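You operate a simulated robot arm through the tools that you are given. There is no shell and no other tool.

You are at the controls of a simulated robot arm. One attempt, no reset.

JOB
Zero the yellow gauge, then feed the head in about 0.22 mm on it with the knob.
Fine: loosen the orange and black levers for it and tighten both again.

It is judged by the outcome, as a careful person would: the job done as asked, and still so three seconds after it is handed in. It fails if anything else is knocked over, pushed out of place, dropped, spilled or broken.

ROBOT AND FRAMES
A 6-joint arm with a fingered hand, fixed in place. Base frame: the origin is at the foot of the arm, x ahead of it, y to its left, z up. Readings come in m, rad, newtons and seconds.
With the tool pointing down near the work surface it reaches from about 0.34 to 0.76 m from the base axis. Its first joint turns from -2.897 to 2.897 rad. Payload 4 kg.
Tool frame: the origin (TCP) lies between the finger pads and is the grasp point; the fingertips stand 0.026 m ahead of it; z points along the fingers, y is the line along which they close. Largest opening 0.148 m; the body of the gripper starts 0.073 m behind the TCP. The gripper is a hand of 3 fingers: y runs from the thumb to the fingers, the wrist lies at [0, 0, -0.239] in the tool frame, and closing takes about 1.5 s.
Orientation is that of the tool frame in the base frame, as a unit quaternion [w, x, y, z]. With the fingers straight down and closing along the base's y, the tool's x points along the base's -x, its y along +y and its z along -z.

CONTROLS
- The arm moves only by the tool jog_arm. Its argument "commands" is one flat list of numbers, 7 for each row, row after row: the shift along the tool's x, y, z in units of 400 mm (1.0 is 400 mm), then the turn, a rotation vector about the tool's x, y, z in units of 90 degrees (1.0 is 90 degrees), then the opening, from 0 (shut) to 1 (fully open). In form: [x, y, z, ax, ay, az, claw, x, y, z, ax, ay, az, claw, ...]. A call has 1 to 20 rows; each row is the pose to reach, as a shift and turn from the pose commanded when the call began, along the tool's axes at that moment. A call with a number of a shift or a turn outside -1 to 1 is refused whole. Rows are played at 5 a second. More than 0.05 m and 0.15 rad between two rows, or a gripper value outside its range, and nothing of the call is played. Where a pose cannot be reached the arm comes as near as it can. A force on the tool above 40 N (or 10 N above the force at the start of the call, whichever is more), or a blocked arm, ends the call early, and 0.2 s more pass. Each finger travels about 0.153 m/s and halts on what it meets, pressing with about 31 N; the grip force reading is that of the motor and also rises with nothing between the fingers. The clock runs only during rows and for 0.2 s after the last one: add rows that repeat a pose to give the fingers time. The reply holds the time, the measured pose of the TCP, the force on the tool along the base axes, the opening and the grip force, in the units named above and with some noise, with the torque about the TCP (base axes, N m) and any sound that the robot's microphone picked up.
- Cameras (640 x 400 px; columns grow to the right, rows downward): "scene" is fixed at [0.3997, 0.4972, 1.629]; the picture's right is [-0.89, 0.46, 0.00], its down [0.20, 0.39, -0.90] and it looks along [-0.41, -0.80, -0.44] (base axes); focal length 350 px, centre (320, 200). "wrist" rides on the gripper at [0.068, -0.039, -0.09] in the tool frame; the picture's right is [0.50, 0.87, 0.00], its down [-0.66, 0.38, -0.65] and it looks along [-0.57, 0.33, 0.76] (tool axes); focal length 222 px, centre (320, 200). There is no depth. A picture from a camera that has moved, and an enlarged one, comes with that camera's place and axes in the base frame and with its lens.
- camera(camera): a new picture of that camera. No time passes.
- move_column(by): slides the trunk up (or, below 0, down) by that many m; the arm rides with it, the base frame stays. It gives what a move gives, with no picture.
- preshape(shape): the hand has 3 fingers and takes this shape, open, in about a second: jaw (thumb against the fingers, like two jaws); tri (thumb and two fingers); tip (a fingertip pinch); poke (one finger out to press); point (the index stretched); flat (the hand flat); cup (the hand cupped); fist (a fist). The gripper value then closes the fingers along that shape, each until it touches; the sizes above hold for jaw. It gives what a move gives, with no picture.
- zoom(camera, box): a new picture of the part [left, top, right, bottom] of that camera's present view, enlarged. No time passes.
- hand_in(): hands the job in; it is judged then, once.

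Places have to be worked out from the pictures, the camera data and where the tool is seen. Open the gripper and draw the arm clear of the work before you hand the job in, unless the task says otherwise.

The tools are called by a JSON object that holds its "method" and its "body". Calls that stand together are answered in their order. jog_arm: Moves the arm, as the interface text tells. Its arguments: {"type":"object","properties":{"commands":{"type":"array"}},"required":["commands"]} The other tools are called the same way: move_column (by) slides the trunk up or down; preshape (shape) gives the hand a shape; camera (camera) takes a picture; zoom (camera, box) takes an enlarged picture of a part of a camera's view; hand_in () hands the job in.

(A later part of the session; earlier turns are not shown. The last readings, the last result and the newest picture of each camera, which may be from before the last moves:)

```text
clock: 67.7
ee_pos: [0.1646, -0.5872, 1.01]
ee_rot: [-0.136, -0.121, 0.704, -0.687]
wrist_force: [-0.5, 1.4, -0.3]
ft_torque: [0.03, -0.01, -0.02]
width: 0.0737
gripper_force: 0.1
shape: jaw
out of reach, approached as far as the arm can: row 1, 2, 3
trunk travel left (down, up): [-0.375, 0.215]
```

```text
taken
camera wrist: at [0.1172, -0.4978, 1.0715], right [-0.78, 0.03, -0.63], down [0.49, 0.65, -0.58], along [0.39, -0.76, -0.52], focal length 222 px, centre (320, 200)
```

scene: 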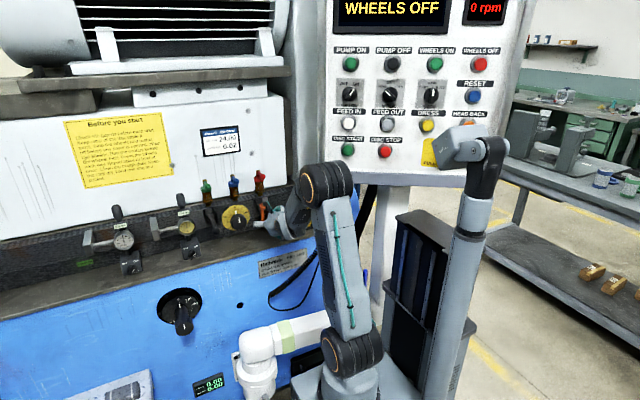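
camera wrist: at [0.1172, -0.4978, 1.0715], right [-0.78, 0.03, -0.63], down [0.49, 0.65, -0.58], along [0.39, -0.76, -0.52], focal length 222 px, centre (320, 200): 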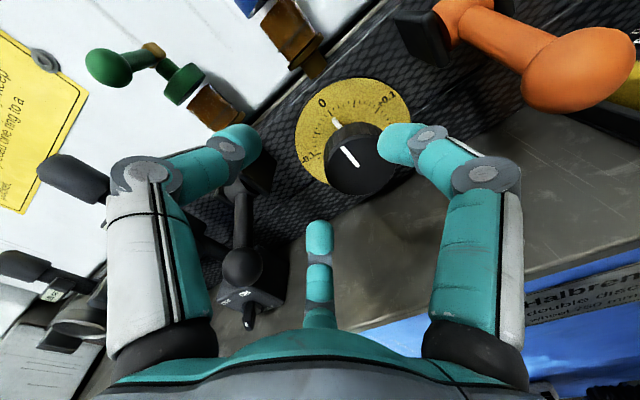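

Too close in for this trunk height. I retract up to the earlier reachable viewing pose, then lower the trunk so the arm can fold less.

{"method": "jog_arm", "body": {"commands": [0.0218, -0.0585, -0.05, 0, 0, 0, 0.5, 0.0435, -0.117, -0.1, 0, 0, 0, 0.5, 0.018, -0.193, -0.15, 0, 0, 0, 0.5, -0.007, -0.269, -0.2, 0, 0, 0, 0.5, -0.033, -0.3055, -0.22, 0, 0, 0, 0.5, -0.033, -0.3055, -0.22, 0, 0, 0, 0.5]}}

{"method": "move_column", "body": {"by": -0.13}}

{"method": "camera", "body": {"camera": "scene"}}

```text
clock: 69.0
ee_pos: [0.2219, -0.4985, 1.1189]
ee_rot: [-0.128, -0.118, 0.698, -0.694]
wrist_force: [0.2, -0.6, -0.2]
ft_torque: [-0.02, -0.03, 0.03]
width: 0.0738
gripper_force: 0.1
shape: jaw
trunk travel left (down, up): [-0.375, 0.215]
```

```text
clock: 70.6
ee_pos: [0.2219, -0.4993, 0.9888]
ee_rot: [-0.128, -0.118, 0.698, -0.695]
wrist_force: [-0.4, -0.1, 0.1]
ft_torque: [0.04, -0.02, 0.0]
width: 0.0739
gripper_force: 0.1
shape: jaw
trunk travel left (down, up): [-0.245, 0.345]
```

```text
taken
```

scene: 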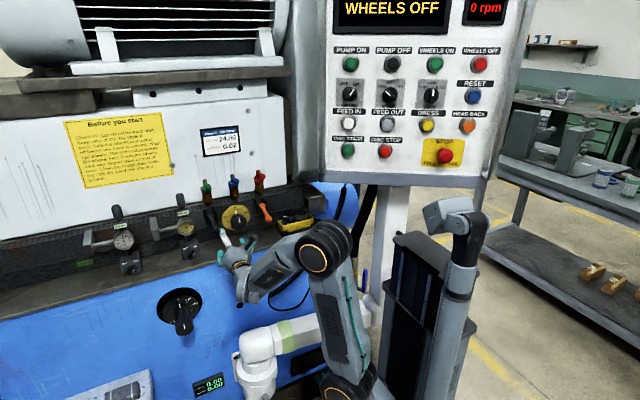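

Good clearance. I move onto the knob's axis again from here.

{"method": "jog_arm", "body": {"commands": [0.053, 0.0275, 0.03, 0, 0, 0, 0.5, 0.106, 0.055, 0.06, 0, 0, 0, 0.5, 0.158, 0.082, 0.089, 0, 0, 0, 0.5, 0.158, 0.082, 0.14, 0, 0, 0, 0.5, 0.158, 0.082, 0.189, 0, 0, 0, 0.5, 0.158, 0.082, 0.189, 0, 0, 0, 0.5]}}

{"method": "camera", "body": {"camera": "wrist"}}

{"method": "zoom", "body": {"camera": "wrist", "box": [256, 80, 416, 220]}}

```text
clock: 72.0
ee_pos: [0.1497, -0.5747, 0.9796]
ee_rot: [-0.128, -0.118, 0.698, -0.695]
wrist_force: [0.0, 0.7, -0.3]
ft_torque: [-0.02, 0.01, 0.01]
width: 0.0734
gripper_force: 0.1
shape: jaw
trunk travel left (down, up): [-0.245, 0.345]
```

```text
taken
camera wrist: at [0.1009, -0.4824, 1.0384], right [-0.77, 0.01, -0.64], down [0.49, 0.65, -0.58], along [0.41, -0.76, -0.5], focal length 222 px, centre (320, 200)
```

wrist: 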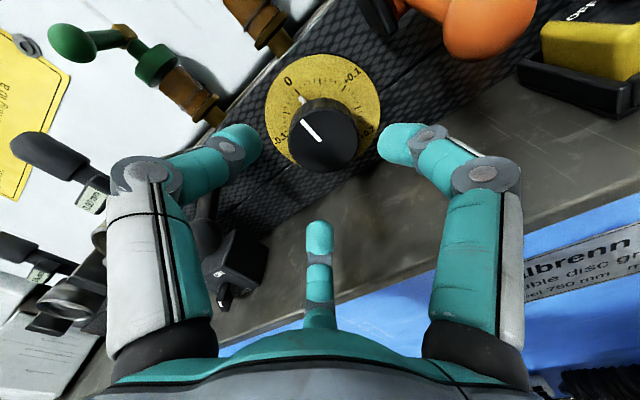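

```text
2.86 times, centred on (336, 150) of wrist
camera zoom: at [0.1009, -0.4824, 1.0384], right [-0.77, 0.01, -0.64], down [0.49, 0.65, -0.58], along [0.41, -0.76, -0.5], focal length 635 px, centre (274, 343)
```

zoom: 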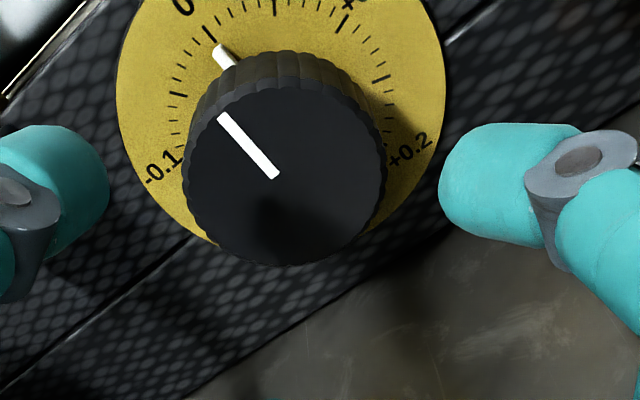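

Knob centre refined to (0.149,-0.648,0.975). I shift 4 mm down and advance so the tips overlap the knob by ~15 mm.

{"method": "jog_arm", "body": {"commands": [-0.0035, 0.0094, 0.04, 0, 0, 0, 0.5, -0.0035, 0.0094, 0.08, 0, 0, 0, 0.5, -0.0035, 0.0094, 0.12, 0, 0, 0, 0.5, -0.0035, 0.0094, 0.156, 0, 0, 0, 0.5, -0.0035, 0.0094, 0.156, 0, 0, 0, 0.5]}}

{"method": "camera", "body": {"camera": "wrist"}}

{"method": "zoom", "body": {"camera": "scene", "box": [150, 180, 310, 260]}}

```text
clock: 73.2
ee_pos: [0.1495, -0.6367, 0.9744]
ee_rot: [-0.129, -0.118, 0.698, -0.694]
wrist_force: [0.0, 0.2, -1.0]
ft_torque: [0.03, -0.03, 0.03]
width: 0.0735
gripper_force: 0.1
shape: jaw
trunk travel left (down, up): [-0.245, 0.345]
```

```text
taken
camera wrist: at [0.0999, -0.5456, 1.0349], right [-0.77, 0.01, -0.64], down [0.49, 0.65, -0.58], along [0.41, -0.76, -0.5], focal length 222 px, centre (320, 200)
```

wrist: 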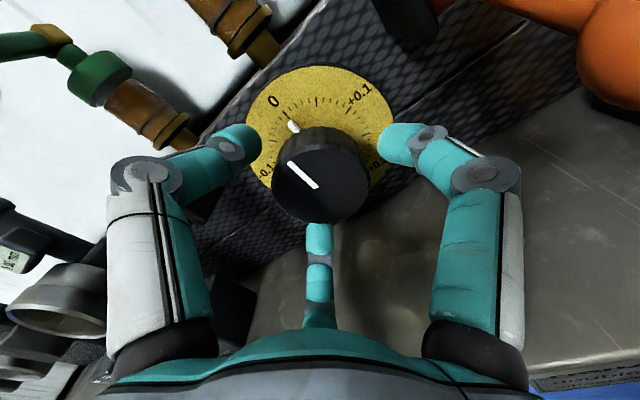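

```text
4.00 times, centred on (230, 220) of scene
camera zoom: at [0.3997, 0.4972, 1.629], right [-0.89, 0.46, 0.0], down [0.2, 0.39, -0.9], along [-0.41, -0.8, -0.44], focal length 1402 px, centre (680, 120)
```

zoom: 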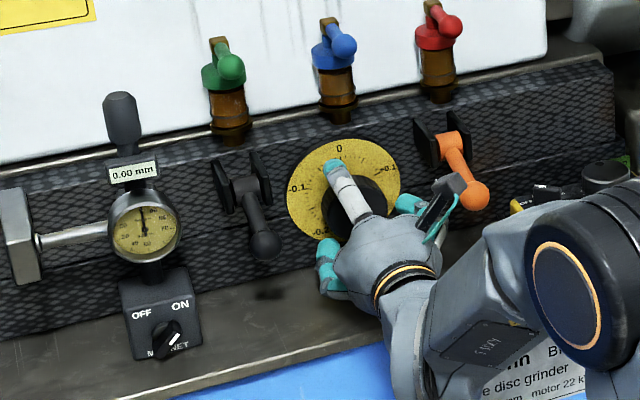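

Gripping the knob now and turning clockwise (toward +) by a first 20° to learn the sign and ratio on the gauge.

{"method": "jog_arm", "body": {"commands": [0, 0, 0, 0, 0, 0, 0.42, 0, 0, 0, 0, 0, 0, 0.34, 0, 0, 0, 0, 0, 0, 0.25, 0, 0, 0, 0, 0, 0, 0.25, 0, 0, 0, 0, 0, 0, 0.25, 0, 0, 0, 0, 0, 0.056, 0.25, 0, 0, 0, 0, 0, 0.111, 0.25, 0, 0, 0, 0, 0, 0.167, 0.25, 0, 0, 0, 0, 0, 0.222, 0.25, 0, 0, 0, 0, 0, 0.222, 0.25]}}

{"method": "camera", "body": {"camera": "wrist"}}

{"method": "zoom", "body": {"camera": "scene", "box": [150, 180, 310, 260]}}

```text
clock: 75.2
ee_pos: [0.1565, -0.6398, 0.9819]
ee_rot: [-0.027, -0.001, 0.72, -0.694]
wrist_force: [-17.9, 12.3, -13.9]
ft_torque: [0.31, 0.0, -0.56]
width: 0.0502
gripper_force: 30.7
shape: jaw
out of reach, approached as far as the arm can: row 8, 9
trunk travel left (down, up): [-0.245, 0.345]
stopped in row 9: the force on the tool passed its limit at 44 N (the readings are from after the stop); the commanded pose is now the measured one
```

```text
taken
camera wrist: at [0.0941, -0.548, 1.0272], right [-0.53, 0.05, -0.85], down [0.66, 0.64, -0.38], along [0.53, -0.76, -0.37], focal length 222 px, centre (320, 200)
```

wrist: 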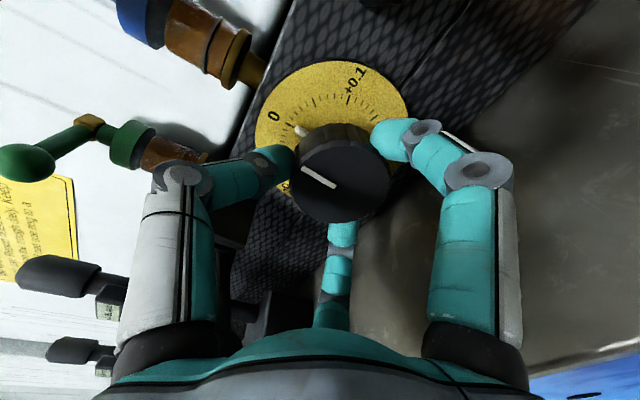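

```text
4.00 times, centred on (230, 220) of scene
camera zoom: at [0.3997, 0.4972, 1.629], right [-0.89, 0.46, 0.0], down [0.2, 0.39, -0.9], along [-0.41, -0.8, -0.44], focal length 1402 px, centre (680, 120)
```

zoom: 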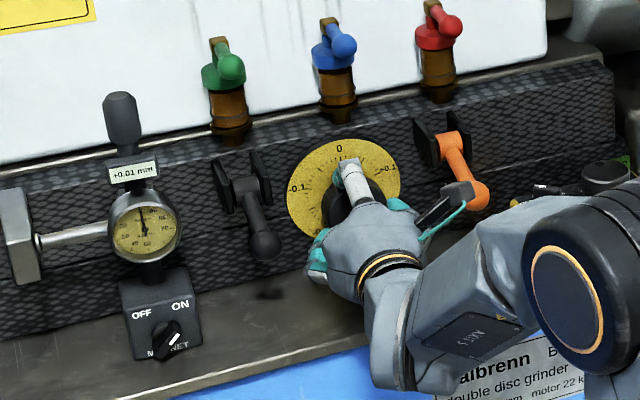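

Clockwise gives plus on the gauge (+0.01), but this roll range hits the wrist limit. I release, back out straight, and level the hand.

{"method": "jog_arm", "body": {"commands": [0, 0, 0, 0, 0, 0, 0.4, 0, 0, 0, 0, 0, 0, 0.5, 0, 0, 0, 0, 0, 0, 0.5, 0.009, 0.009, -0.04, 0.012, -0.011, 0, 0.5, 0.018, 0.018, -0.08, 0.0245, -0.0226, 0, 0.5, 0.018, 0.018, -0.12, 0.0245, -0.0226, 0, 0.5, 0.018, 0.018, -0.162, 0.0245, -0.0226, 0, 0.5, 0.018, 0.018, -0.162, 0.0245, -0.0226, -0.05, 0.5, 0.018, 0.018, -0.162, 0.0245, -0.0226, -0.1, 0.5]}}

{"method": "zoom", "body": {"camera": "scene", "box": [150, 180, 310, 260]}}

```text
clock: 77.2
ee_pos: [0.1561, -0.5736, 0.9815]
ee_rot: [0.068, 0.074, -0.7, 0.707]
wrist_force: [0.5, 0.3, -0.2]
ft_torque: [0.0, 0.01, -0.01]
width: 0.0741
gripper_force: 0.1
shape: jaw
out of reach, approached as far as the arm can: row 4, 5, 6, 7, 8
trunk travel left (down, up): [-0.245, 0.345]
```

```text
4.00 times, centred on (230, 220) of scene
camera zoom: at [0.3997, 0.4972, 1.629], right [-0.89, 0.46, 0.0], down [0.2, 0.39, -0.9], along [-0.41, -0.8, -0.44], focal length 1402 px, centre (680, 120)
```

zoom: 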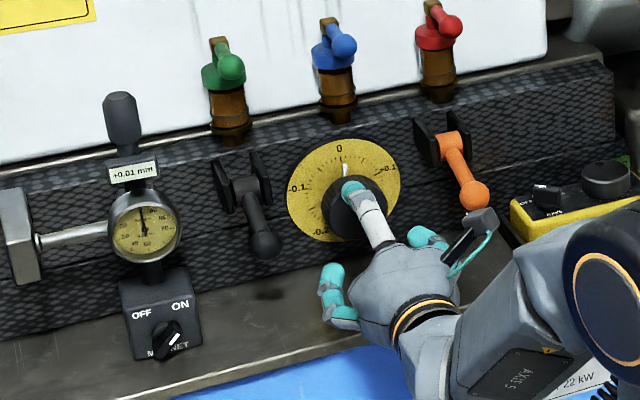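

Level again and gauge at +0.01. I roll back in two parts to the other range (δ ≈ -50°), slightly further out to clear the levers.

{"method": "jog_arm", "body": {"commands": [0.007, 0.01, -0.02, 0, 0, -0.0793, 0.5, 0.014, 0.0195, -0.03, 0, 0, -0.1587, 0.5, 0.014, 0.0195, -0.03, 0, 0, -0.238, 0.5, 0.014, 0.0195, -0.03, 0, 0, -0.3173, 0.5, 0.014, 0.0195, -0.03, 0, 0, -0.3967, 0.5, 0.014, 0.0195, -0.03, 0, 0, -0.476, 0.5, 0.014, 0.0195, -0.03, 0, 0, -0.5553, 0.5, 0.014, 0.0195, -0.03, 0, 0, -0.6347, 0.5, 0.014, 0.0195, -0.03, 0, 0, -0.714, 0.5, 0.014, 0.0195, -0.03, 0, 0, -0.714, 0.5]}}

{"method": "jog_arm", "body": {"commands": [0, 0, 0, 0, 0, -0.0793, 0.5, 0, 0, 0, 0, 0, -0.1587, 0.5, 0, 0, 0, 0, 0, -0.238, 0.5, 0, 0, 0, 0, 0, -0.3173, 0.5, 0, 0, 0, 0, 0, -0.3967, 0.5, 0, 0, 0, 0, 0, -0.476, 0.5, 0, 0, 0, 0, 0, -0.5553, 0.5, 0, 0, 0, 0, 0, -0.6347, 0.5, 0, 0, 0, 0, 0, -0.714, 0.5, 0, 0, 0, 0, 0, -0.714, 0.5]}}

{"method": "camera", "body": {"camera": "wrist"}}

{"method": "zoom", "body": {"camera": "scene", "box": [150, 180, 310, 260]}}

```text
clock: 79.4
ee_pos: [0.1491, -0.5629, 0.9745]
ee_rot: [0.433, 0.435, -0.554, 0.562]
wrist_force: [0.2, 0.4, -0.1]
ft_torque: [0.0, -0.01, 0.04]
width: 0.0738
gripper_force: 0.0
shape: jaw
trunk travel left (down, up): [-0.245, 0.345]
```

```text
clock: 81.6
ee_pos: [0.1491, -0.5626, 0.9747]
ee_rot: [0.666, 0.663, -0.239, 0.245]
wrist_force: [0.0, 0.1, -0.3]
ft_torque: [-0.02, -0.02, 0.01]
width: 0.0739
gripper_force: 0.1
shape: jaw
trunk travel left (down, up): [-0.245, 0.345]
```

```text
taken
camera wrist: at [0.2247, -0.4715, 0.987], right [-0.17, 0.01, 0.98], down [-0.75, 0.65, -0.14], along [-0.64, -0.76, -0.11], focal length 222 px, centre (320, 200)
```

wrist: 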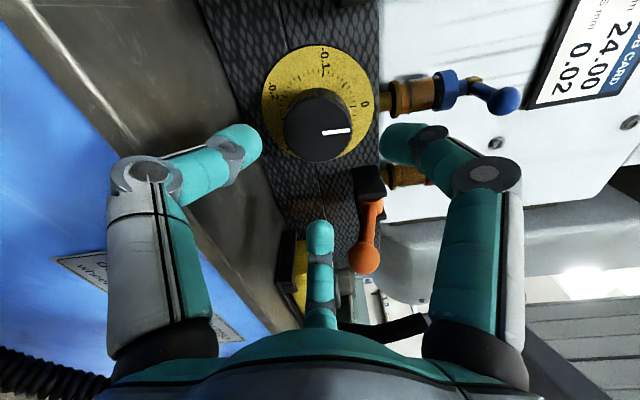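

```text
4.00 times, centred on (230, 220) of scene
camera zoom: at [0.3997, 0.4972, 1.629], right [-0.89, 0.46, 0.0], down [0.2, 0.39, -0.9], along [-0.41, -0.8, -0.44], focal length 1402 px, centre (680, 120)
```

zoom: 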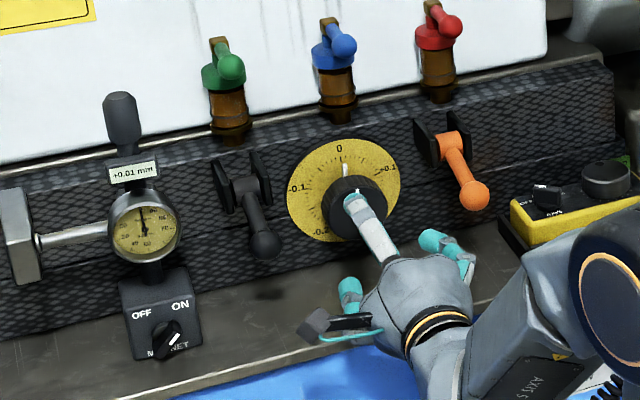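

Rolled to the new range; camera housing is near the black ball's line, so I advance in two parts and watch force.

{"method": "jog_arm", "body": {"commands": [0, 0, 0.04, 0, 0, 0, 0.5, 0, 0, 0.08, 0, 0, 0, 0.5, 0, 0, 0.12, 0, 0, 0, 0.5, 0, 0, 0.12, 0, 0, 0, 0.5]}}

{"method": "camera", "body": {"camera": "scene"}}

{"method": "zoom", "body": {"camera": "scene", "box": [180, 190, 280, 260]}}

```text
clock: 82.6
ee_pos: [0.1496, -0.6113, 0.9744]
ee_rot: [0.666, 0.663, -0.238, 0.245]
wrist_force: [0.2, -0.1, 0.6]
ft_torque: [0.01, 0.0, -0.01]
width: 0.0737
gripper_force: 0.0
shape: jaw
trunk travel left (down, up): [-0.245, 0.345]
```

```text
taken
```

scene: 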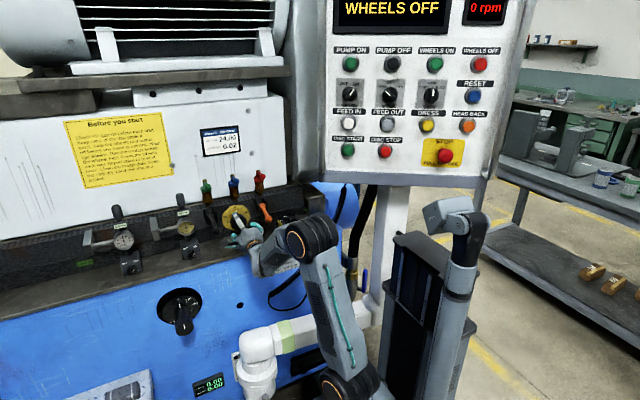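

```text
5.71 times, centred on (230, 225) of scene
camera zoom: at [0.3997, 0.4972, 1.629], right [-0.89, 0.46, 0.0], down [0.2, 0.39, -0.9], along [-0.41, -0.8, -0.44], focal length 2003 px, centre (834, 57)
```

zoom: 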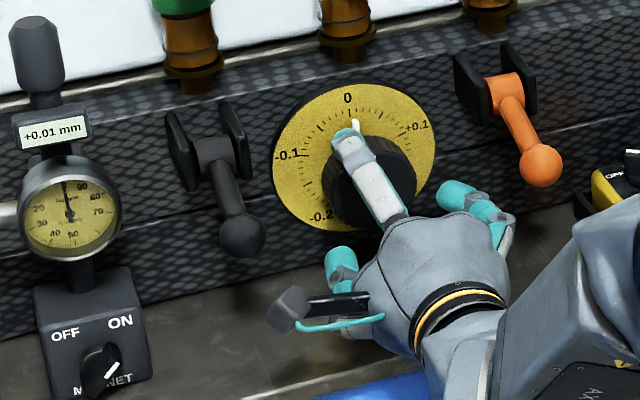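

Camera housing stays well in front of the ball. I finish the approach, grip and turn 40° clockwise.

{"method": "jog_arm", "body": {"commands": [0, 0, 0.03, 0, 0, 0, 0.5, 0, 0, 0.064, 0, 0, 0, 0.5, 0, 0, 0.064, 0, 0, 0, 0.42, 0, 0, 0.064, 0, 0, 0, 0.34, 0, 0, 0.064, 0, 0, 0, 0.25, 0, 0, 0.064, 0, 0, 0, 0.25, 0, 0, 0.064, 0, 0, 0, 0.25, 0, 0, 0.064, 0, 0, 0.05, 0.25, 0, 0, 0.064, 0, 0, 0.1, 0.25, 0, 0, 0.064, 0, 0, 0.15, 0.25, 0, 0, 0.064, 0, 0, 0.2, 0.25, 0, 0, 0.064, 0, 0, 0.25, 0.25, 0, 0, 0.064, 0, 0, 0.3, 0.25, 0, 0, 0.064, 0, 0, 0.35, 0.25, 0, 0, 0.064, 0, 0, 0.4, 0.25, 0, 0, 0.064, 0, 0, 0.444, 0.25]}}

{"method": "camera", "body": {"camera": "wrist"}}

{"method": "zoom", "body": {"camera": "scene", "box": [160, 190, 288, 260]}}

```text
clock: 86.0
ee_pos: [0.1488, -0.6369, 0.9737]
ee_rot: [0.541, 0.541, -0.451, 0.459]
wrist_force: [0.3, -5.4, 2.7]
ft_torque: [-0.08, 0.04, -0.05]
width: 0.0511
gripper_force: 31.2
shape: jaw
trunk travel left (down, up): [-0.245, 0.345]
```

```text
taken
camera wrist: at [0.1978, -0.5456, 1.0332], right [-0.77, 0.0, 0.64], down [-0.49, 0.65, -0.58], along [-0.41, -0.76, -0.5], focal length 222 px, centre (320, 200)
```

wrist: 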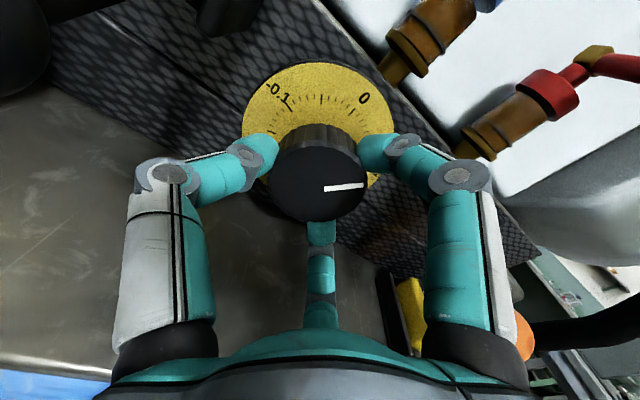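

```text
5.00 times, centred on (224, 225) of scene
camera zoom: at [0.3997, 0.4972, 1.629], right [-0.89, 0.46, 0.0], down [0.2, 0.39, -0.9], along [-0.41, -0.8, -0.44], focal length 1752 px, centre (800, 75)
```

zoom: 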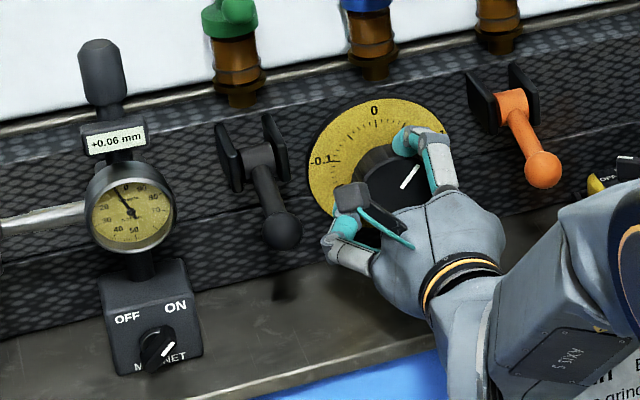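

+0.06 after that stroke (≈0.0014 mm/deg). Release, roll back 40° in place, regrip and turn another 40°.

{"method": "jog_arm", "body": {"commands": [0, 0, 0, 0, 0, 0, 0.4, 0, 0, 0, 0, 0, 0, 0.5, 0, 0, 0, 0, 0, 0, 0.5, 0, 0, 0, 0, 0, -0.09, 0.5, 0, 0, 0, 0, 0, -0.18, 0.5, 0, 0, 0, 0, 0, -0.27, 0.5, 0, 0, 0, 0, 0, -0.36, 0.5, 0, 0, 0, 0, 0, -0.444, 0.5, 0, 0, 0, 0, 0, -0.444, 0.42, 0, 0, 0, 0, 0, -0.444, 0.34, 0, 0, 0, 0, 0, -0.444, 0.25, 0, 0, 0, 0, 0, -0.444, 0.25, 0, 0, 0, 0, 0, -0.444, 0.25]}}

{"method": "jog_arm", "body": {"commands": [0, 0, 0, 0, 0, 0.05, 0.25, 0, 0, 0, 0, 0, 0.1, 0.25, 0, 0, 0, 0, 0, 0.15, 0.25, 0, 0, 0, 0, 0, 0.2, 0.25, 0, 0, 0, 0, 0, 0.25, 0.25, 0, 0, 0, 0, 0, 0.3, 0.25, 0, 0, 0, 0, 0, 0.35, 0.25, 0, 0, 0, 0, 0, 0.4, 0.25, 0, 0, 0, 0, 0, 0.444, 0.25]}}

{"method": "zoom", "body": {"camera": "scene", "box": [160, 190, 288, 260]}}

```text
clock: 88.8
ee_pos: [0.1491, -0.6378, 0.973]
ee_rot: [0.666, 0.663, -0.238, 0.245]
wrist_force: [1.7, -1.9, -0.8]
ft_torque: [0.08, 0.01, 0.1]
width: 0.0514
gripper_force: 30.7
shape: jaw
trunk travel left (down, up): [-0.245, 0.345]
```

```text
clock: 90.8
ee_pos: [0.1488, -0.6371, 0.9737]
ee_rot: [0.541, 0.542, -0.451, 0.458]
wrist_force: [-2.4, -11.9, -3.9]
ft_torque: [0.06, 0.03, -0.05]
width: 0.0508
gripper_force: 31.1
shape: jaw
trunk travel left (down, up): [-0.245, 0.345]
```

```text
5.00 times, centred on (224, 225) of scene
camera zoom: at [0.3997, 0.4972, 1.629], right [-0.89, 0.46, 0.0], down [0.2, 0.39, -0.9], along [-0.41, -0.8, -0.44], focal length 1752 px, centre (800, 75)
```

zoom: 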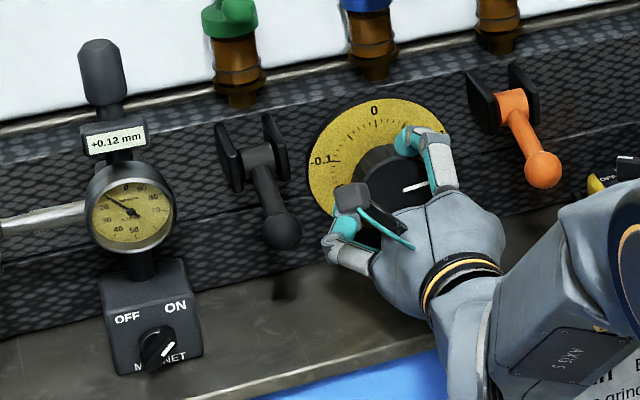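

+0.12 now. Another identical stroke.

{"method": "jog_arm", "body": {"commands": [0, 0, 0, 0, 0, 0, 0.4, 0, 0, 0, 0, 0, 0, 0.5, 0, 0, 0, 0, 0, 0, 0.5, 0, 0, 0, 0, 0, -0.09, 0.5, 0, 0, 0, 0, 0, -0.18, 0.5, 0, 0, 0, 0, 0, -0.27, 0.5, 0, 0, 0, 0, 0, -0.36, 0.5, 0, 0, 0, 0, 0, -0.444, 0.5, 0, 0, 0, 0, 0, -0.444, 0.42, 0, 0, 0, 0, 0, -0.444, 0.34, 0, 0, 0, 0, 0, -0.444, 0.25, 0, 0, 0, 0, 0, -0.444, 0.25, 0, 0, 0, 0, 0, -0.444, 0.25]}}

{"method": "jog_arm", "body": {"commands": [0, 0, 0, 0, 0, 0.05, 0.25, 0, 0, 0, 0, 0, 0.1, 0.25, 0, 0, 0, 0, 0, 0.15, 0.25, 0, 0, 0, 0, 0, 0.2, 0.25, 0, 0, 0, 0, 0, 0.25, 0.25, 0, 0, 0, 0, 0, 0.3, 0.25, 0, 0, 0, 0, 0, 0.35, 0.25, 0, 0, 0, 0, 0, 0.4, 0.25, 0, 0, 0, 0, 0, 0.444, 0.25]}}

{"method": "zoom", "body": {"camera": "scene", "box": [160, 190, 288, 260]}}

```text
clock: 93.6
ee_pos: [0.1499, -0.6378, 0.9748]
ee_rot: [0.666, 0.664, -0.238, 0.245]
wrist_force: [1.9, -3.6, -0.8]
ft_torque: [0.07, -0.04, 0.08]
width: 0.0517
gripper_force: 30.9
shape: jaw
trunk travel left (down, up): [-0.245, 0.345]
```

```text
clock: 95.6
ee_pos: [0.1482, -0.6371, 0.9735]
ee_rot: [0.541, 0.542, -0.451, 0.458]
wrist_force: [-3.4, 2.2, -5.9]
ft_torque: [0.14, 0.04, -0.1]
width: 0.0512
gripper_force: 30.9
shape: jaw
trunk travel left (down, up): [-0.245, 0.345]
```

```text
5.00 times, centred on (224, 225) of scene
camera zoom: at [0.3997, 0.4972, 1.629], right [-0.89, 0.46, 0.0], down [0.2, 0.39, -0.9], along [-0.41, -0.8, -0.44], focal length 1752 px, centre (800, 75)
```

zoom: 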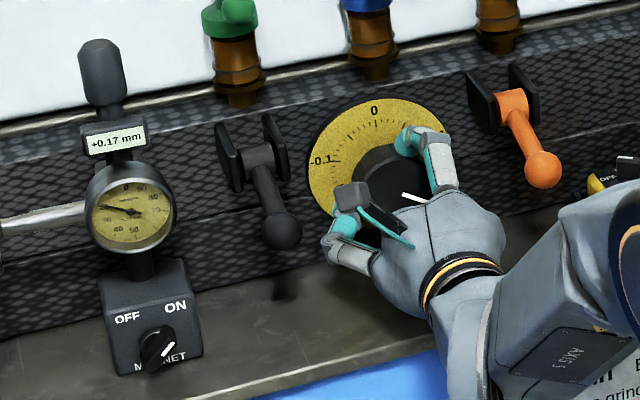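

+0.17. One more stroke of 36° should give +0.22.

{"method": "jog_arm", "body": {"commands": [0, 0, 0, 0, 0, 0, 0.4, 0, 0, 0, 0, 0, 0, 0.5, 0, 0, 0, 0, 0, 0, 0.5, 0, 0, 0, 0, 0, -0.09, 0.5, 0, 0, 0, 0, 0, -0.18, 0.5, 0, 0, 0, 0, 0, -0.27, 0.5, 0, 0, 0, 0, 0, -0.36, 0.5, 0, 0, 0, 0, 0, -0.444, 0.5, 0, 0, 0, 0, 0, -0.444, 0.42, 0, 0, 0, 0, 0, -0.444, 0.34, 0, 0, 0, 0, 0, -0.444, 0.25, 0, 0, 0, 0, 0, -0.444, 0.25, 0, 0, 0, 0, 0, -0.444, 0.25]}}

{"method": "jog_arm", "body": {"commands": [0, 0, 0, 0, 0, 0.05, 0.25, 0, 0, 0, 0, 0, 0.1, 0.25, 0, 0, 0, 0, 0, 0.15, 0.25, 0, 0, 0, 0, 0, 0.2, 0.25, 0, 0, 0, 0, 0, 0.25, 0.25, 0, 0, 0, 0, 0, 0.3, 0.25, 0, 0, 0, 0, 0, 0.35, 0.25, 0, 0, 0, 0, 0, 0.39, 0.25]}}

{"method": "zoom", "body": {"camera": "scene", "box": [160, 190, 288, 260]}}

```text
clock: 98.4
ee_pos: [0.1485, -0.6376, 0.9754]
ee_rot: [0.666, 0.663, -0.238, 0.246]
wrist_force: [0.8, -3.1, -0.3]
ft_torque: [0.06, 0.02, 0.05]
width: 0.0515
gripper_force: 30.9
shape: jaw
trunk travel left (down, up): [-0.245, 0.345]
```

```text
clock: 100.2
ee_pos: [0.1494, -0.6386, 0.9728]
ee_rot: [0.56, 0.56, -0.428, 0.435]
wrist_force: [-3.7, -5.0, -3.5]
ft_torque: [0.09, 0.05, -0.1]
width: 0.051
gripper_force: 30.9
shape: jaw
trunk travel left (down, up): [-0.245, 0.345]
```

```text
5.00 times, centred on (224, 225) of scene
camera zoom: at [0.3997, 0.4972, 1.629], right [-0.89, 0.46, 0.0], down [0.2, 0.39, -0.9], along [-0.41, -0.8, -0.44], focal length 1752 px, centre (800, 75)
```

zoom: 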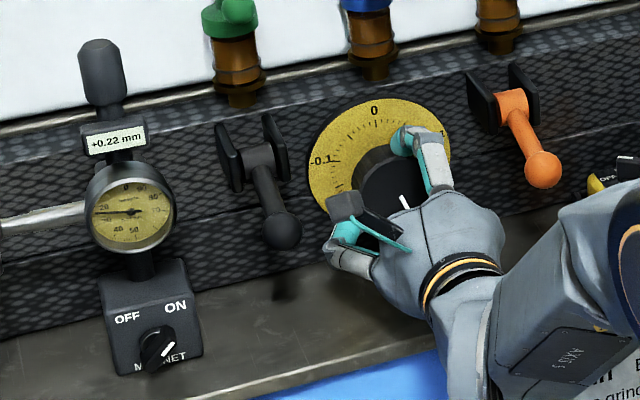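

+0.22 on the gauge. I release the knob and back straight out, then confirm the reading holds.

{"method": "jog_arm", "body": {"commands": [0, 0, 0, 0, 0, 0, 0.4, 0, 0, 0, 0, 0, 0, 0.5, 0, 0, 0, 0, 0, 0, 0.5, 0, 0, -0.05, 0, 0, 0, 0.5, 0, 0, -0.1, 0, 0, 0, 0.5, 0, 0, -0.15, 0, 0, 0, 0.5, 0, 0, -0.19, 0, 0, 0, 0.5, 0, 0, -0.19, 0, 0, 0, 0.5]}}

{"method": "zoom", "body": {"camera": "scene", "box": [160, 190, 288, 260]}}

{"method": "camera", "body": {"camera": "wrist"}}

```text
clock: 102.0
ee_pos: [0.1487, -0.5609, 0.9731]
ee_rot: [0.561, 0.559, -0.428, 0.435]
wrist_force: [-0.2, -0.1, -0.4]
ft_torque: [0.0, 0.0, -0.01]
width: 0.0738
gripper_force: 0.1
shape: jaw
trunk travel left (down, up): [-0.245, 0.345]
```

```text
5.00 times, centred on (224, 225) of scene
camera zoom: at [0.3997, 0.4972, 1.629], right [-0.89, 0.46, 0.0], down [0.2, 0.39, -0.9], along [-0.41, -0.8, -0.44], focal length 1752 px, centre (800, 75)
```

zoom: 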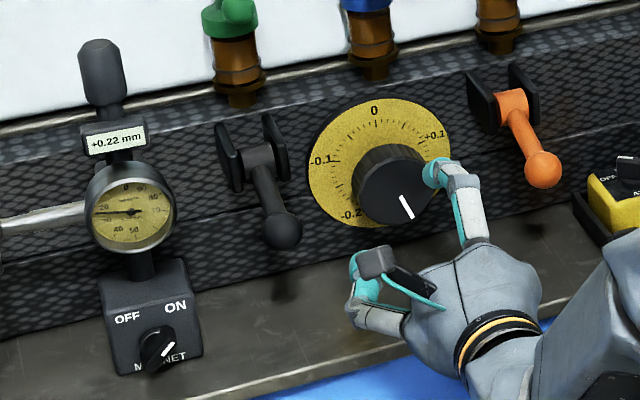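

```text
taken
camera wrist: at [0.2022, -0.4689, 1.0278], right [-0.71, 0.0, 0.71], down [-0.54, 0.65, -0.54], along [-0.46, -0.76, -0.46], focal length 222 px, centre (320, 200)
```

wrist: 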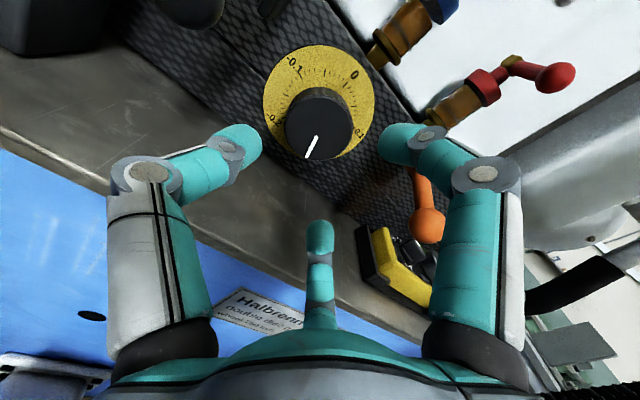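

Reading holds at +0.22. Now tightening: I close the fingers as a blunt pusher and go above-front of the orange lever.

{"method": "jog_arm", "body": {"commands": [0.0363, 0.0097, -0.0375, 0, 0, 0, 0.4, 0.0725, 0.0193, -0.075, 0, 0, 0.065, 0.3, 0.113, 0.095, -0.081, 0, 0, 0.13, 0.2, 0.154, 0.17, -0.0875, 0, 0, 0.195, 0.1, 0.139, 0.2255, -0.0825, 0, 0, 0.26, 0, 0.124, 0.281, -0.0775, 0, 0, 0.325, 0, 0.124, 0.281, -0.0775, 0, 0, 0.388, 0, 0.124, 0.281, -0.0775, 0, 0, 0.388, 0]}}

{"method": "jog_arm", "body": {"commands": [0, 0, 0, -0.0285, -0.078, 0, 0, 0, 0, 0, -0.057, -0.1565, 0, 0, 0, 0, 0, -0.0855, -0.235, 0, 0, 0, 0, 0, -0.114, -0.313, 0, 0, 0, 0, 0, -0.114, -0.313, 0, 0]}}

{"method": "camera", "body": {"camera": "wrist"}}

{"method": "zoom", "body": {"camera": "scene", "box": [180, 180, 340, 280]}}

```text
clock: 103.8
ee_pos: [0.0528, -0.5304, 1.0508]
ee_rot: [0.405, 0.405, -0.577, 0.583]
wrist_force: [0.6, 0.5, -0.2]
ft_torque: [0.01, 0.0, 0.01]
width: 0.0
gripper_force: 31.2
shape: jaw
trunk travel left (down, up): [-0.245, 0.345]
```

```text
clock: 105.0
ee_pos: [0.0526, -0.5317, 1.0499]
ee_rot: [-0.286, -0.498, 0.707, -0.413]
wrist_force: [0.5, 0.1, -0.3]
ft_torque: [-0.01, -0.03, -0.02]
width: 0.0
gripper_force: 30.6
shape: jaw
out of reach, approached as far as the arm can: row 3
trunk travel left (down, up): [-0.245, 0.345]
```

```text
taken
camera wrist: at [0.0651, -0.4894, 1.1618], right [-0.98, -0.09, 0.15], down [-0.14, 0.94, -0.33], along [-0.11, -0.34, -0.93], focal length 222 px, centre (320, 200)
```

wrist: 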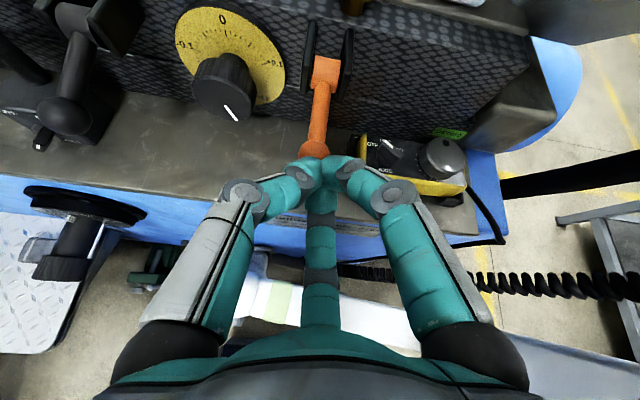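

```text
4.00 times, centred on (260, 230) of scene
camera zoom: at [0.3997, 0.4972, 1.629], right [-0.89, 0.46, 0.0], down [0.2, 0.39, -0.9], along [-0.41, -0.8, -0.44], focal length 1402 px, centre (560, 80)
```

zoom: 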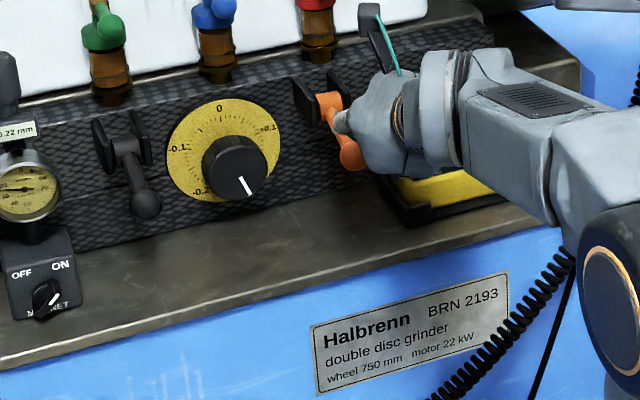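

The pusher sits above the orange ball. I press down along the lever's arc, first to ~60°.

{"method": "jog_arm", "body": {"commands": [0.001, 0, 0.05, 0, 0, 0, 0, 0.0025, 0, 0.0965, 0, 0, 0, 0, -0.012, 0.005, 0.112, 0, 0, 0, 0, -0.0265, 0.0107, 0.127, 0, 0, 0, 0, -0.0415, 0.016, 0.142, 0, 0, 0, 0]}}

{"method": "camera", "body": {"camera": "wrist"}}

{"method": "zoom", "body": {"camera": "scene", "box": [180, 180, 340, 280]}}

```text
clock: 106.2
ee_pos: [0.0541, -0.5715, 1.006]
ee_rot: [-0.286, -0.499, 0.705, -0.414]
wrist_force: [0.3, 0.3, 1.8]
ft_torque: [-0.03, 0.01, 0.04]
width: 0.0002
gripper_force: 31.1
shape: jaw
trunk travel left (down, up): [-0.245, 0.345]
```

```text
taken
camera wrist: at [0.0655, -0.5287, 1.1176], right [-0.98, -0.09, 0.15], down [-0.14, 0.94, -0.33], along [-0.11, -0.34, -0.93], focal length 222 px, centre (320, 200)
```

wrist: 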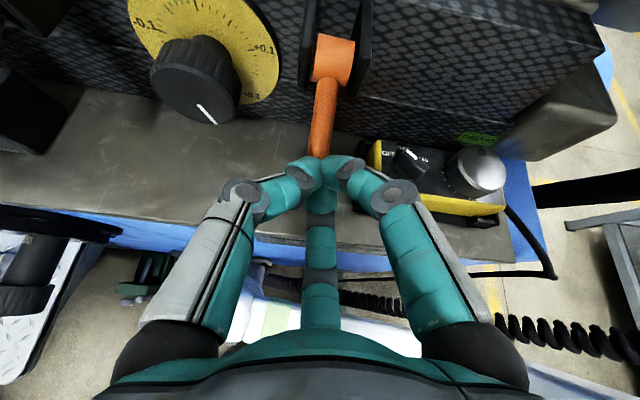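

```text
4.00 times, centred on (260, 230) of scene
camera zoom: at [0.3997, 0.4972, 1.629], right [-0.89, 0.46, 0.0], down [0.2, 0.39, -0.9], along [-0.41, -0.8, -0.44], focal length 1402 px, centre (560, 80)
```

zoom: 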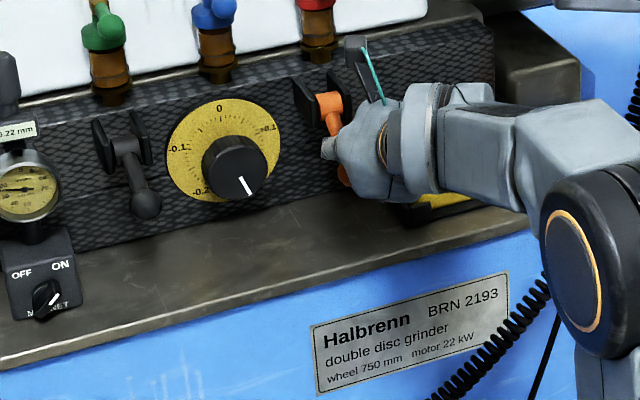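

Light contact so far. I continue pushing down and in along the arc to ~30°.

{"method": "jog_arm", "body": {"commands": [-0.0158, 0.006, 0.0267, 0, 0, 0, 0, -0.0315, 0.012, 0.0533, 0, 0, 0, 0, -0.041, 0.0155, 0.0823, 0, 0, 0, 0, -0.05, 0.019, 0.1113, 0, 0, 0, 0]}}

{"method": "camera", "body": {"camera": "wrist"}}

{"method": "zoom", "body": {"camera": "scene", "box": [180, 180, 340, 280]}}

```text
clock: 107.2
ee_pos: [0.0528, -0.6003, 0.9659]
ee_rot: [-0.287, -0.498, 0.707, -0.413]
wrist_force: [-0.7, 0.3, 0.2]
ft_torque: [0.02, 0.0, 0.0]
width: 0.0003
gripper_force: 31.2
shape: jaw
trunk travel left (down, up): [-0.245, 0.345]
```

```text
taken
camera wrist: at [0.0656, -0.5579, 1.0773], right [-0.98, -0.09, 0.15], down [-0.14, 0.94, -0.33], along [-0.11, -0.34, -0.93], focal length 222 px, centre (320, 200)
```

wrist: 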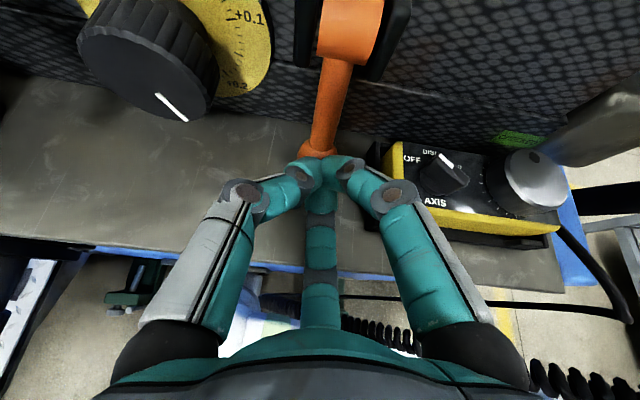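

```text
4.00 times, centred on (260, 230) of scene
camera zoom: at [0.3997, 0.4972, 1.629], right [-0.89, 0.46, 0.0], down [0.2, 0.39, -0.9], along [-0.41, -0.8, -0.44], focal length 1402 px, centre (560, 80)
```

zoom: 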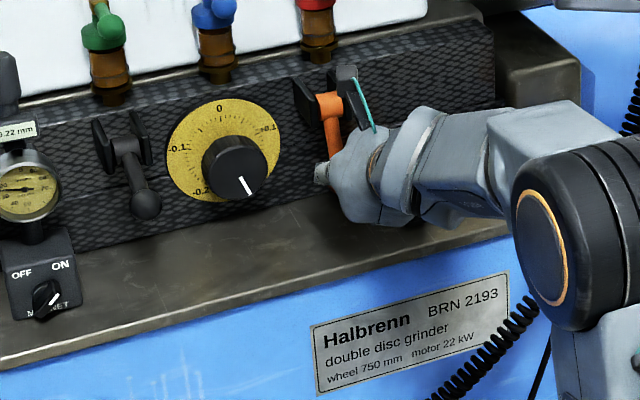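

It follows with little force. I push it home until it resists.

{"method": "jog_arm", "body": {"commands": [-0.0003, 0.0003, 0.0291, 0, 0, 0, 0, -0.0005, 0.0005, 0.0582, 0, 0, 0, 0, 0.0055, -0.0015, 0.0762, 0, 0, 0, 0, 0.0115, -0.0035, 0.0942, 0, 0, 0, 0, 0.02, -0.006, 0.111, 0, 0, 0, 0]}}

{"method": "camera", "body": {"camera": "wrist"}}

{"method": "zoom", "body": {"camera": "scene", "box": [160, 180, 320, 280]}}

```text
clock: 108.1
ee_pos: [0.0521, -0.6227, 0.9581]
ee_rot: [-0.286, -0.498, 0.705, -0.416]
wrist_force: [0.9, 39.3, 10.0]
ft_torque: [0.04, -0.03, 0.09]
width: 0.0
gripper_force: 31.2
shape: jaw
trunk travel left (down, up): [-0.245, 0.345]
stopped in row 4: the force on the tool passed its limit at 47 N (the readings are from after the stop); the commanded pose is now the measured one
```

```text
taken
camera wrist: at [0.0657, -0.5802, 1.0685], right [-0.98, -0.1, 0.15], down [-0.14, 0.93, -0.33], along [-0.11, -0.34, -0.93], focal length 222 px, centre (320, 200)
```

wrist: 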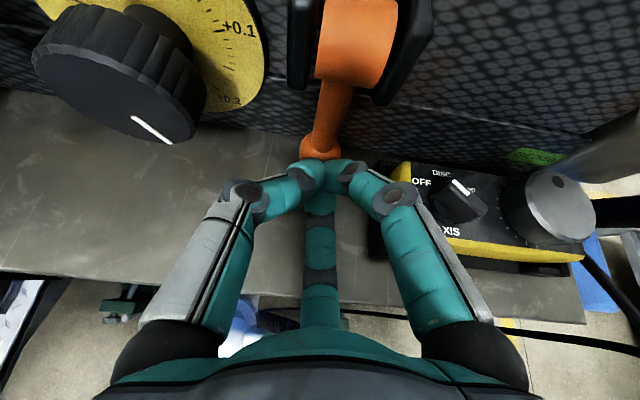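

```text
4.00 times, centred on (240, 230) of scene
camera zoom: at [0.3997, 0.4972, 1.629], right [-0.89, 0.46, 0.0], down [0.2, 0.39, -0.9], along [-0.41, -0.8, -0.44], focal length 1402 px, centre (640, 80)
```

zoom: 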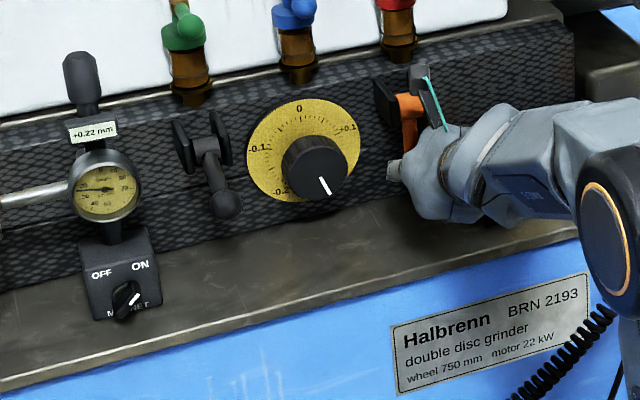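

Firm resistance at 47 N: it seems tight. Gauge still +0.22. I back off and compare the lever's position with the start.

{"method": "jog_arm", "body": {"commands": [0, 0, -0.05, 0, 0, 0, 0, 0, 0, -0.1, 0, 0, 0, 0, 0.02, 0, -0.15, 0, 0, 0, 0, 0.05, 0, -0.2, 0, 0, 0, 0, 0.05, 0, -0.2, 0, 0, 0, 0]}}

{"method": "camera", "body": {"camera": "wrist"}}

{"method": "zoom", "body": {"camera": "scene", "box": [242, 190, 306, 230]}}

```text
clock: 109.3
ee_pos: [0.0461, -0.5659, 1.0095]
ee_rot: [-0.285, -0.499, 0.706, -0.414]
wrist_force: [-0.2, 0.8, -0.4]
ft_torque: [-0.02, 0.01, -0.02]
width: 0.0
gripper_force: 31.4
shape: jaw
trunk travel left (down, up): [-0.245, 0.345]
```

```text
taken
camera wrist: at [0.0579, -0.5235, 1.1208], right [-0.98, -0.09, 0.15], down [-0.14, 0.94, -0.33], along [-0.11, -0.34, -0.93], focal length 222 px, centre (320, 200)
```

wrist: 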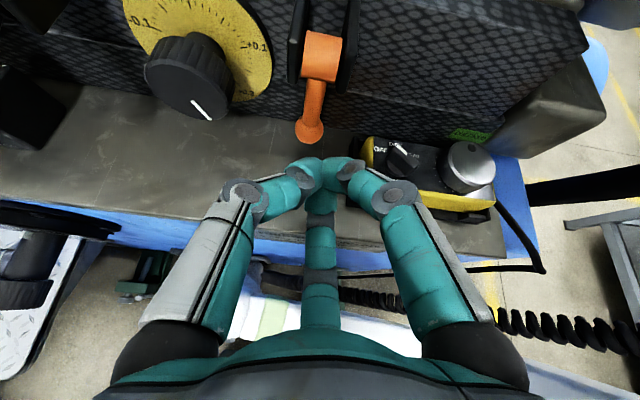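

```text
10.00 times, centred on (274, 210) of scene
camera zoom: at [0.3997, 0.4972, 1.629], right [-0.89, 0.46, 0.0], down [0.2, 0.39, -0.9], along [-0.41, -0.8, -0.44], focal length 3505 px, centre (780, 100)
```

zoom: 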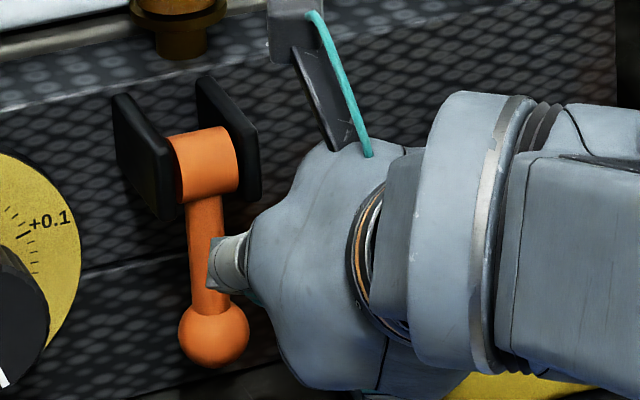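

The orange ball is at exactly its starting pixel position, so that lever is tight again. Now across to the black lever, same method.

{"method": "jog_arm", "body": {"commands": [0.02, -0.0077, -0.064, 0, 0, 0, 0, 0.0395, -0.0153, -0.128, 0, 0, 0, 0, 0.0057, -0.1083, -0.128, 0, 0, 0.0444, 0, -0.028, -0.2014, -0.128, 0, 0, 0.0888, 0, -0.0618, -0.2944, -0.128, 0, 0, 0.1332, 0, -0.0955, -0.3875, -0.128, 0, 0, 0.1776, 0, -0.1293, -0.4805, -0.128, 0, 0, 0.222, 0, -0.1293, -0.4805, -0.128, 0, 0, 0.222, 0]}}

{"method": "camera", "body": {"camera": "wrist"}}

{"method": "zoom", "body": {"camera": "scene", "box": [160, 180, 288, 260]}}

```text
clock: 111.1
ee_pos: [0.2337, -0.5377, 1.0755]
ee_rot: [-0.204, -0.375, 0.784, -0.451]
wrist_force: [0.6, -0.1, 0.6]
ft_torque: [0.0, 0.03, 0.02]
width: 0.0001
gripper_force: 30.6
shape: jaw
out of reach, approached as far as the arm can: row 6, 7, 8
trunk travel left (down, up): [-0.245, 0.345]
```

```text
taken
camera wrist: at [0.2172, -0.4998, 1.1869], right [-0.99, 0.07, -0.15], down [0.11, 0.94, -0.31], along [0.12, -0.32, -0.94], focal length 222 px, centre (320, 200)
```

wrist: 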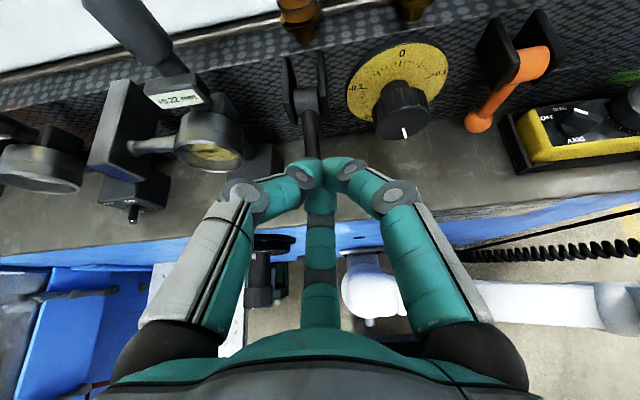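

```text
5.00 times, centred on (224, 220) of scene
camera zoom: at [0.3997, 0.4972, 1.629], right [-0.89, 0.46, 0.0], down [0.2, 0.39, -0.9], along [-0.41, -0.8, -0.44], focal length 1752 px, centre (800, 100)
```

zoom: 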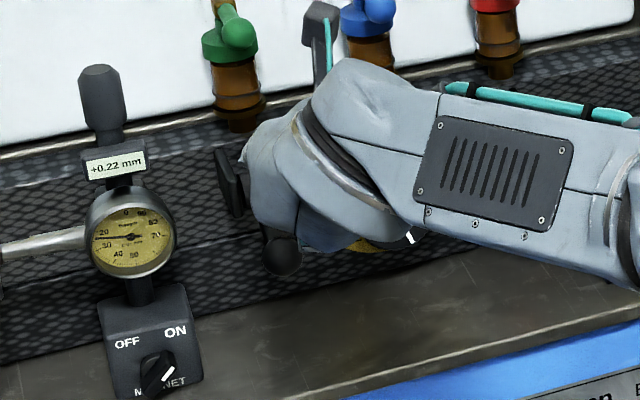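

Gauge +0.22. The position was slightly limited; I try moving directly to the contact point above the black ball.

{"method": "jog_arm", "body": {"commands": [-0.02, 0.006, 0.039, 0, 0, 0, 0, -0.04, 0.012, 0.078, 0, 0, 0, 0, -0.061, 0.018, 0.117, 0, 0, 0, 0, -0.061, 0.018, 0.117, 0, 0, 0, 0]}}

{"method": "camera", "body": {"camera": "wrist"}}

```text
clock: 112.1
ee_pos: [0.2318, -0.5812, 1.0545]
ee_rot: [-0.203, -0.374, 0.784, -0.451]
wrist_force: [0.4, 0.3, -0.3]
ft_torque: [0.01, 0.03, -0.03]
width: 0.0
gripper_force: 30.9
shape: jaw
out of reach, approached as far as the arm can: row 1, 2, 3, 4
trunk travel left (down, up): [-0.245, 0.345]
```

```text
taken
camera wrist: at [0.2168, -0.5418, 1.1668], right [-0.99, 0.07, -0.15], down [0.11, 0.94, -0.31], along [0.12, -0.32, -0.94], focal length 222 px, centre (320, 200)
```

wrist: 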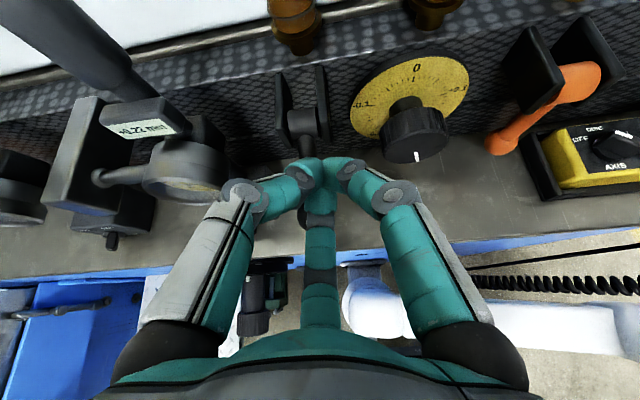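

Still limited, so I look at the whole arm configuration.

{"method": "camera", "body": {"camera": "scene"}}

```text
taken
```

scene: 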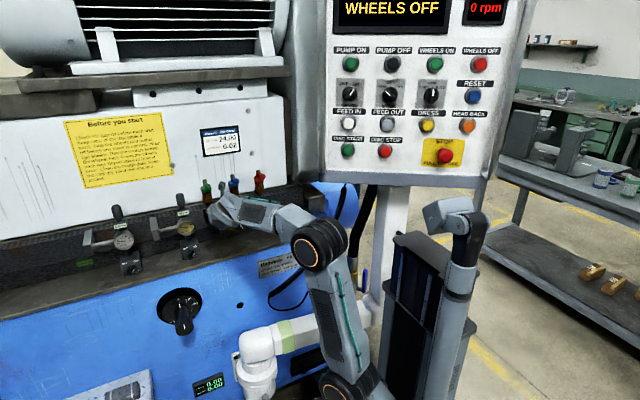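

The wrist has taken another branch, where this roll is limited. I back off along the approach and roll back 20° (that pattern also clears the gauge), then try again.

{"method": "jog_arm", "body": {"commands": [0, 0, -0.06, 0, 0, -0.06, 0, 0, 0, -0.12, 0, 0, -0.14, 0, 0, 0, -0.12, 0, 0, -0.222, 0, 0, 0, -0.12, 0, 0, -0.222, 0]}}

```text
clock: 113.1
ee_pos: [0.2305, -0.539, 1.0787]
ee_rot: [-0.285, -0.499, 0.705, -0.414]
wrist_force: [0.3, -0.1, 0.9]
ft_torque: [-0.02, 0.0, -0.01]
width: 0.0
gripper_force: 31.3
shape: jaw
trunk travel left (down, up): [-0.245, 0.345]
```

That roll is reachable. I shift to just above-front of the black ball.

{"method": "jog_arm", "body": {"commands": [-0.04, -0.004, 0.022, 0, 0, 0, 0, -0.08, -0.008, 0.0445, 0, 0, 0, 0, -0.08, -0.008, 0.0445, 0, 0, 0, 0]}}

{"method": "camera", "body": {"camera": "wrist"}}

```text
clock: 113.9
ee_pos: [0.246, -0.5399, 1.0459]
ee_rot: [-0.286, -0.498, 0.706, -0.414]
wrist_force: [-0.1, 0.2, -0.4]
ft_torque: [0.0, 0.0, 0.01]
width: 0.0
gripper_force: 31.0
shape: jaw
trunk travel left (down, up): [-0.245, 0.345]
```

```text
taken
camera wrist: at [0.2579, -0.4986, 1.1561], right [-0.98, -0.1, 0.15], down [-0.14, 0.94, -0.33], along [-0.11, -0.34, -0.93], focal length 222 px, centre (320, 200)
```

wrist: 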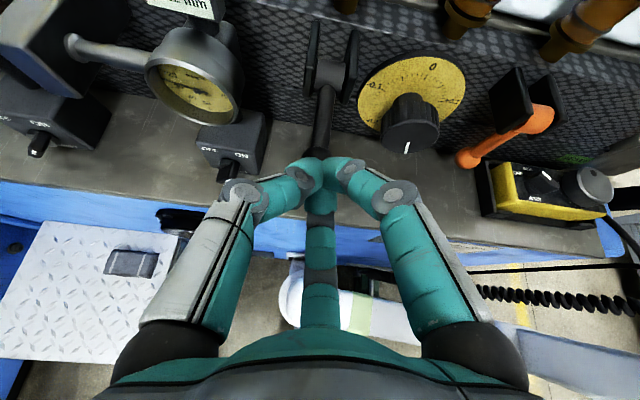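

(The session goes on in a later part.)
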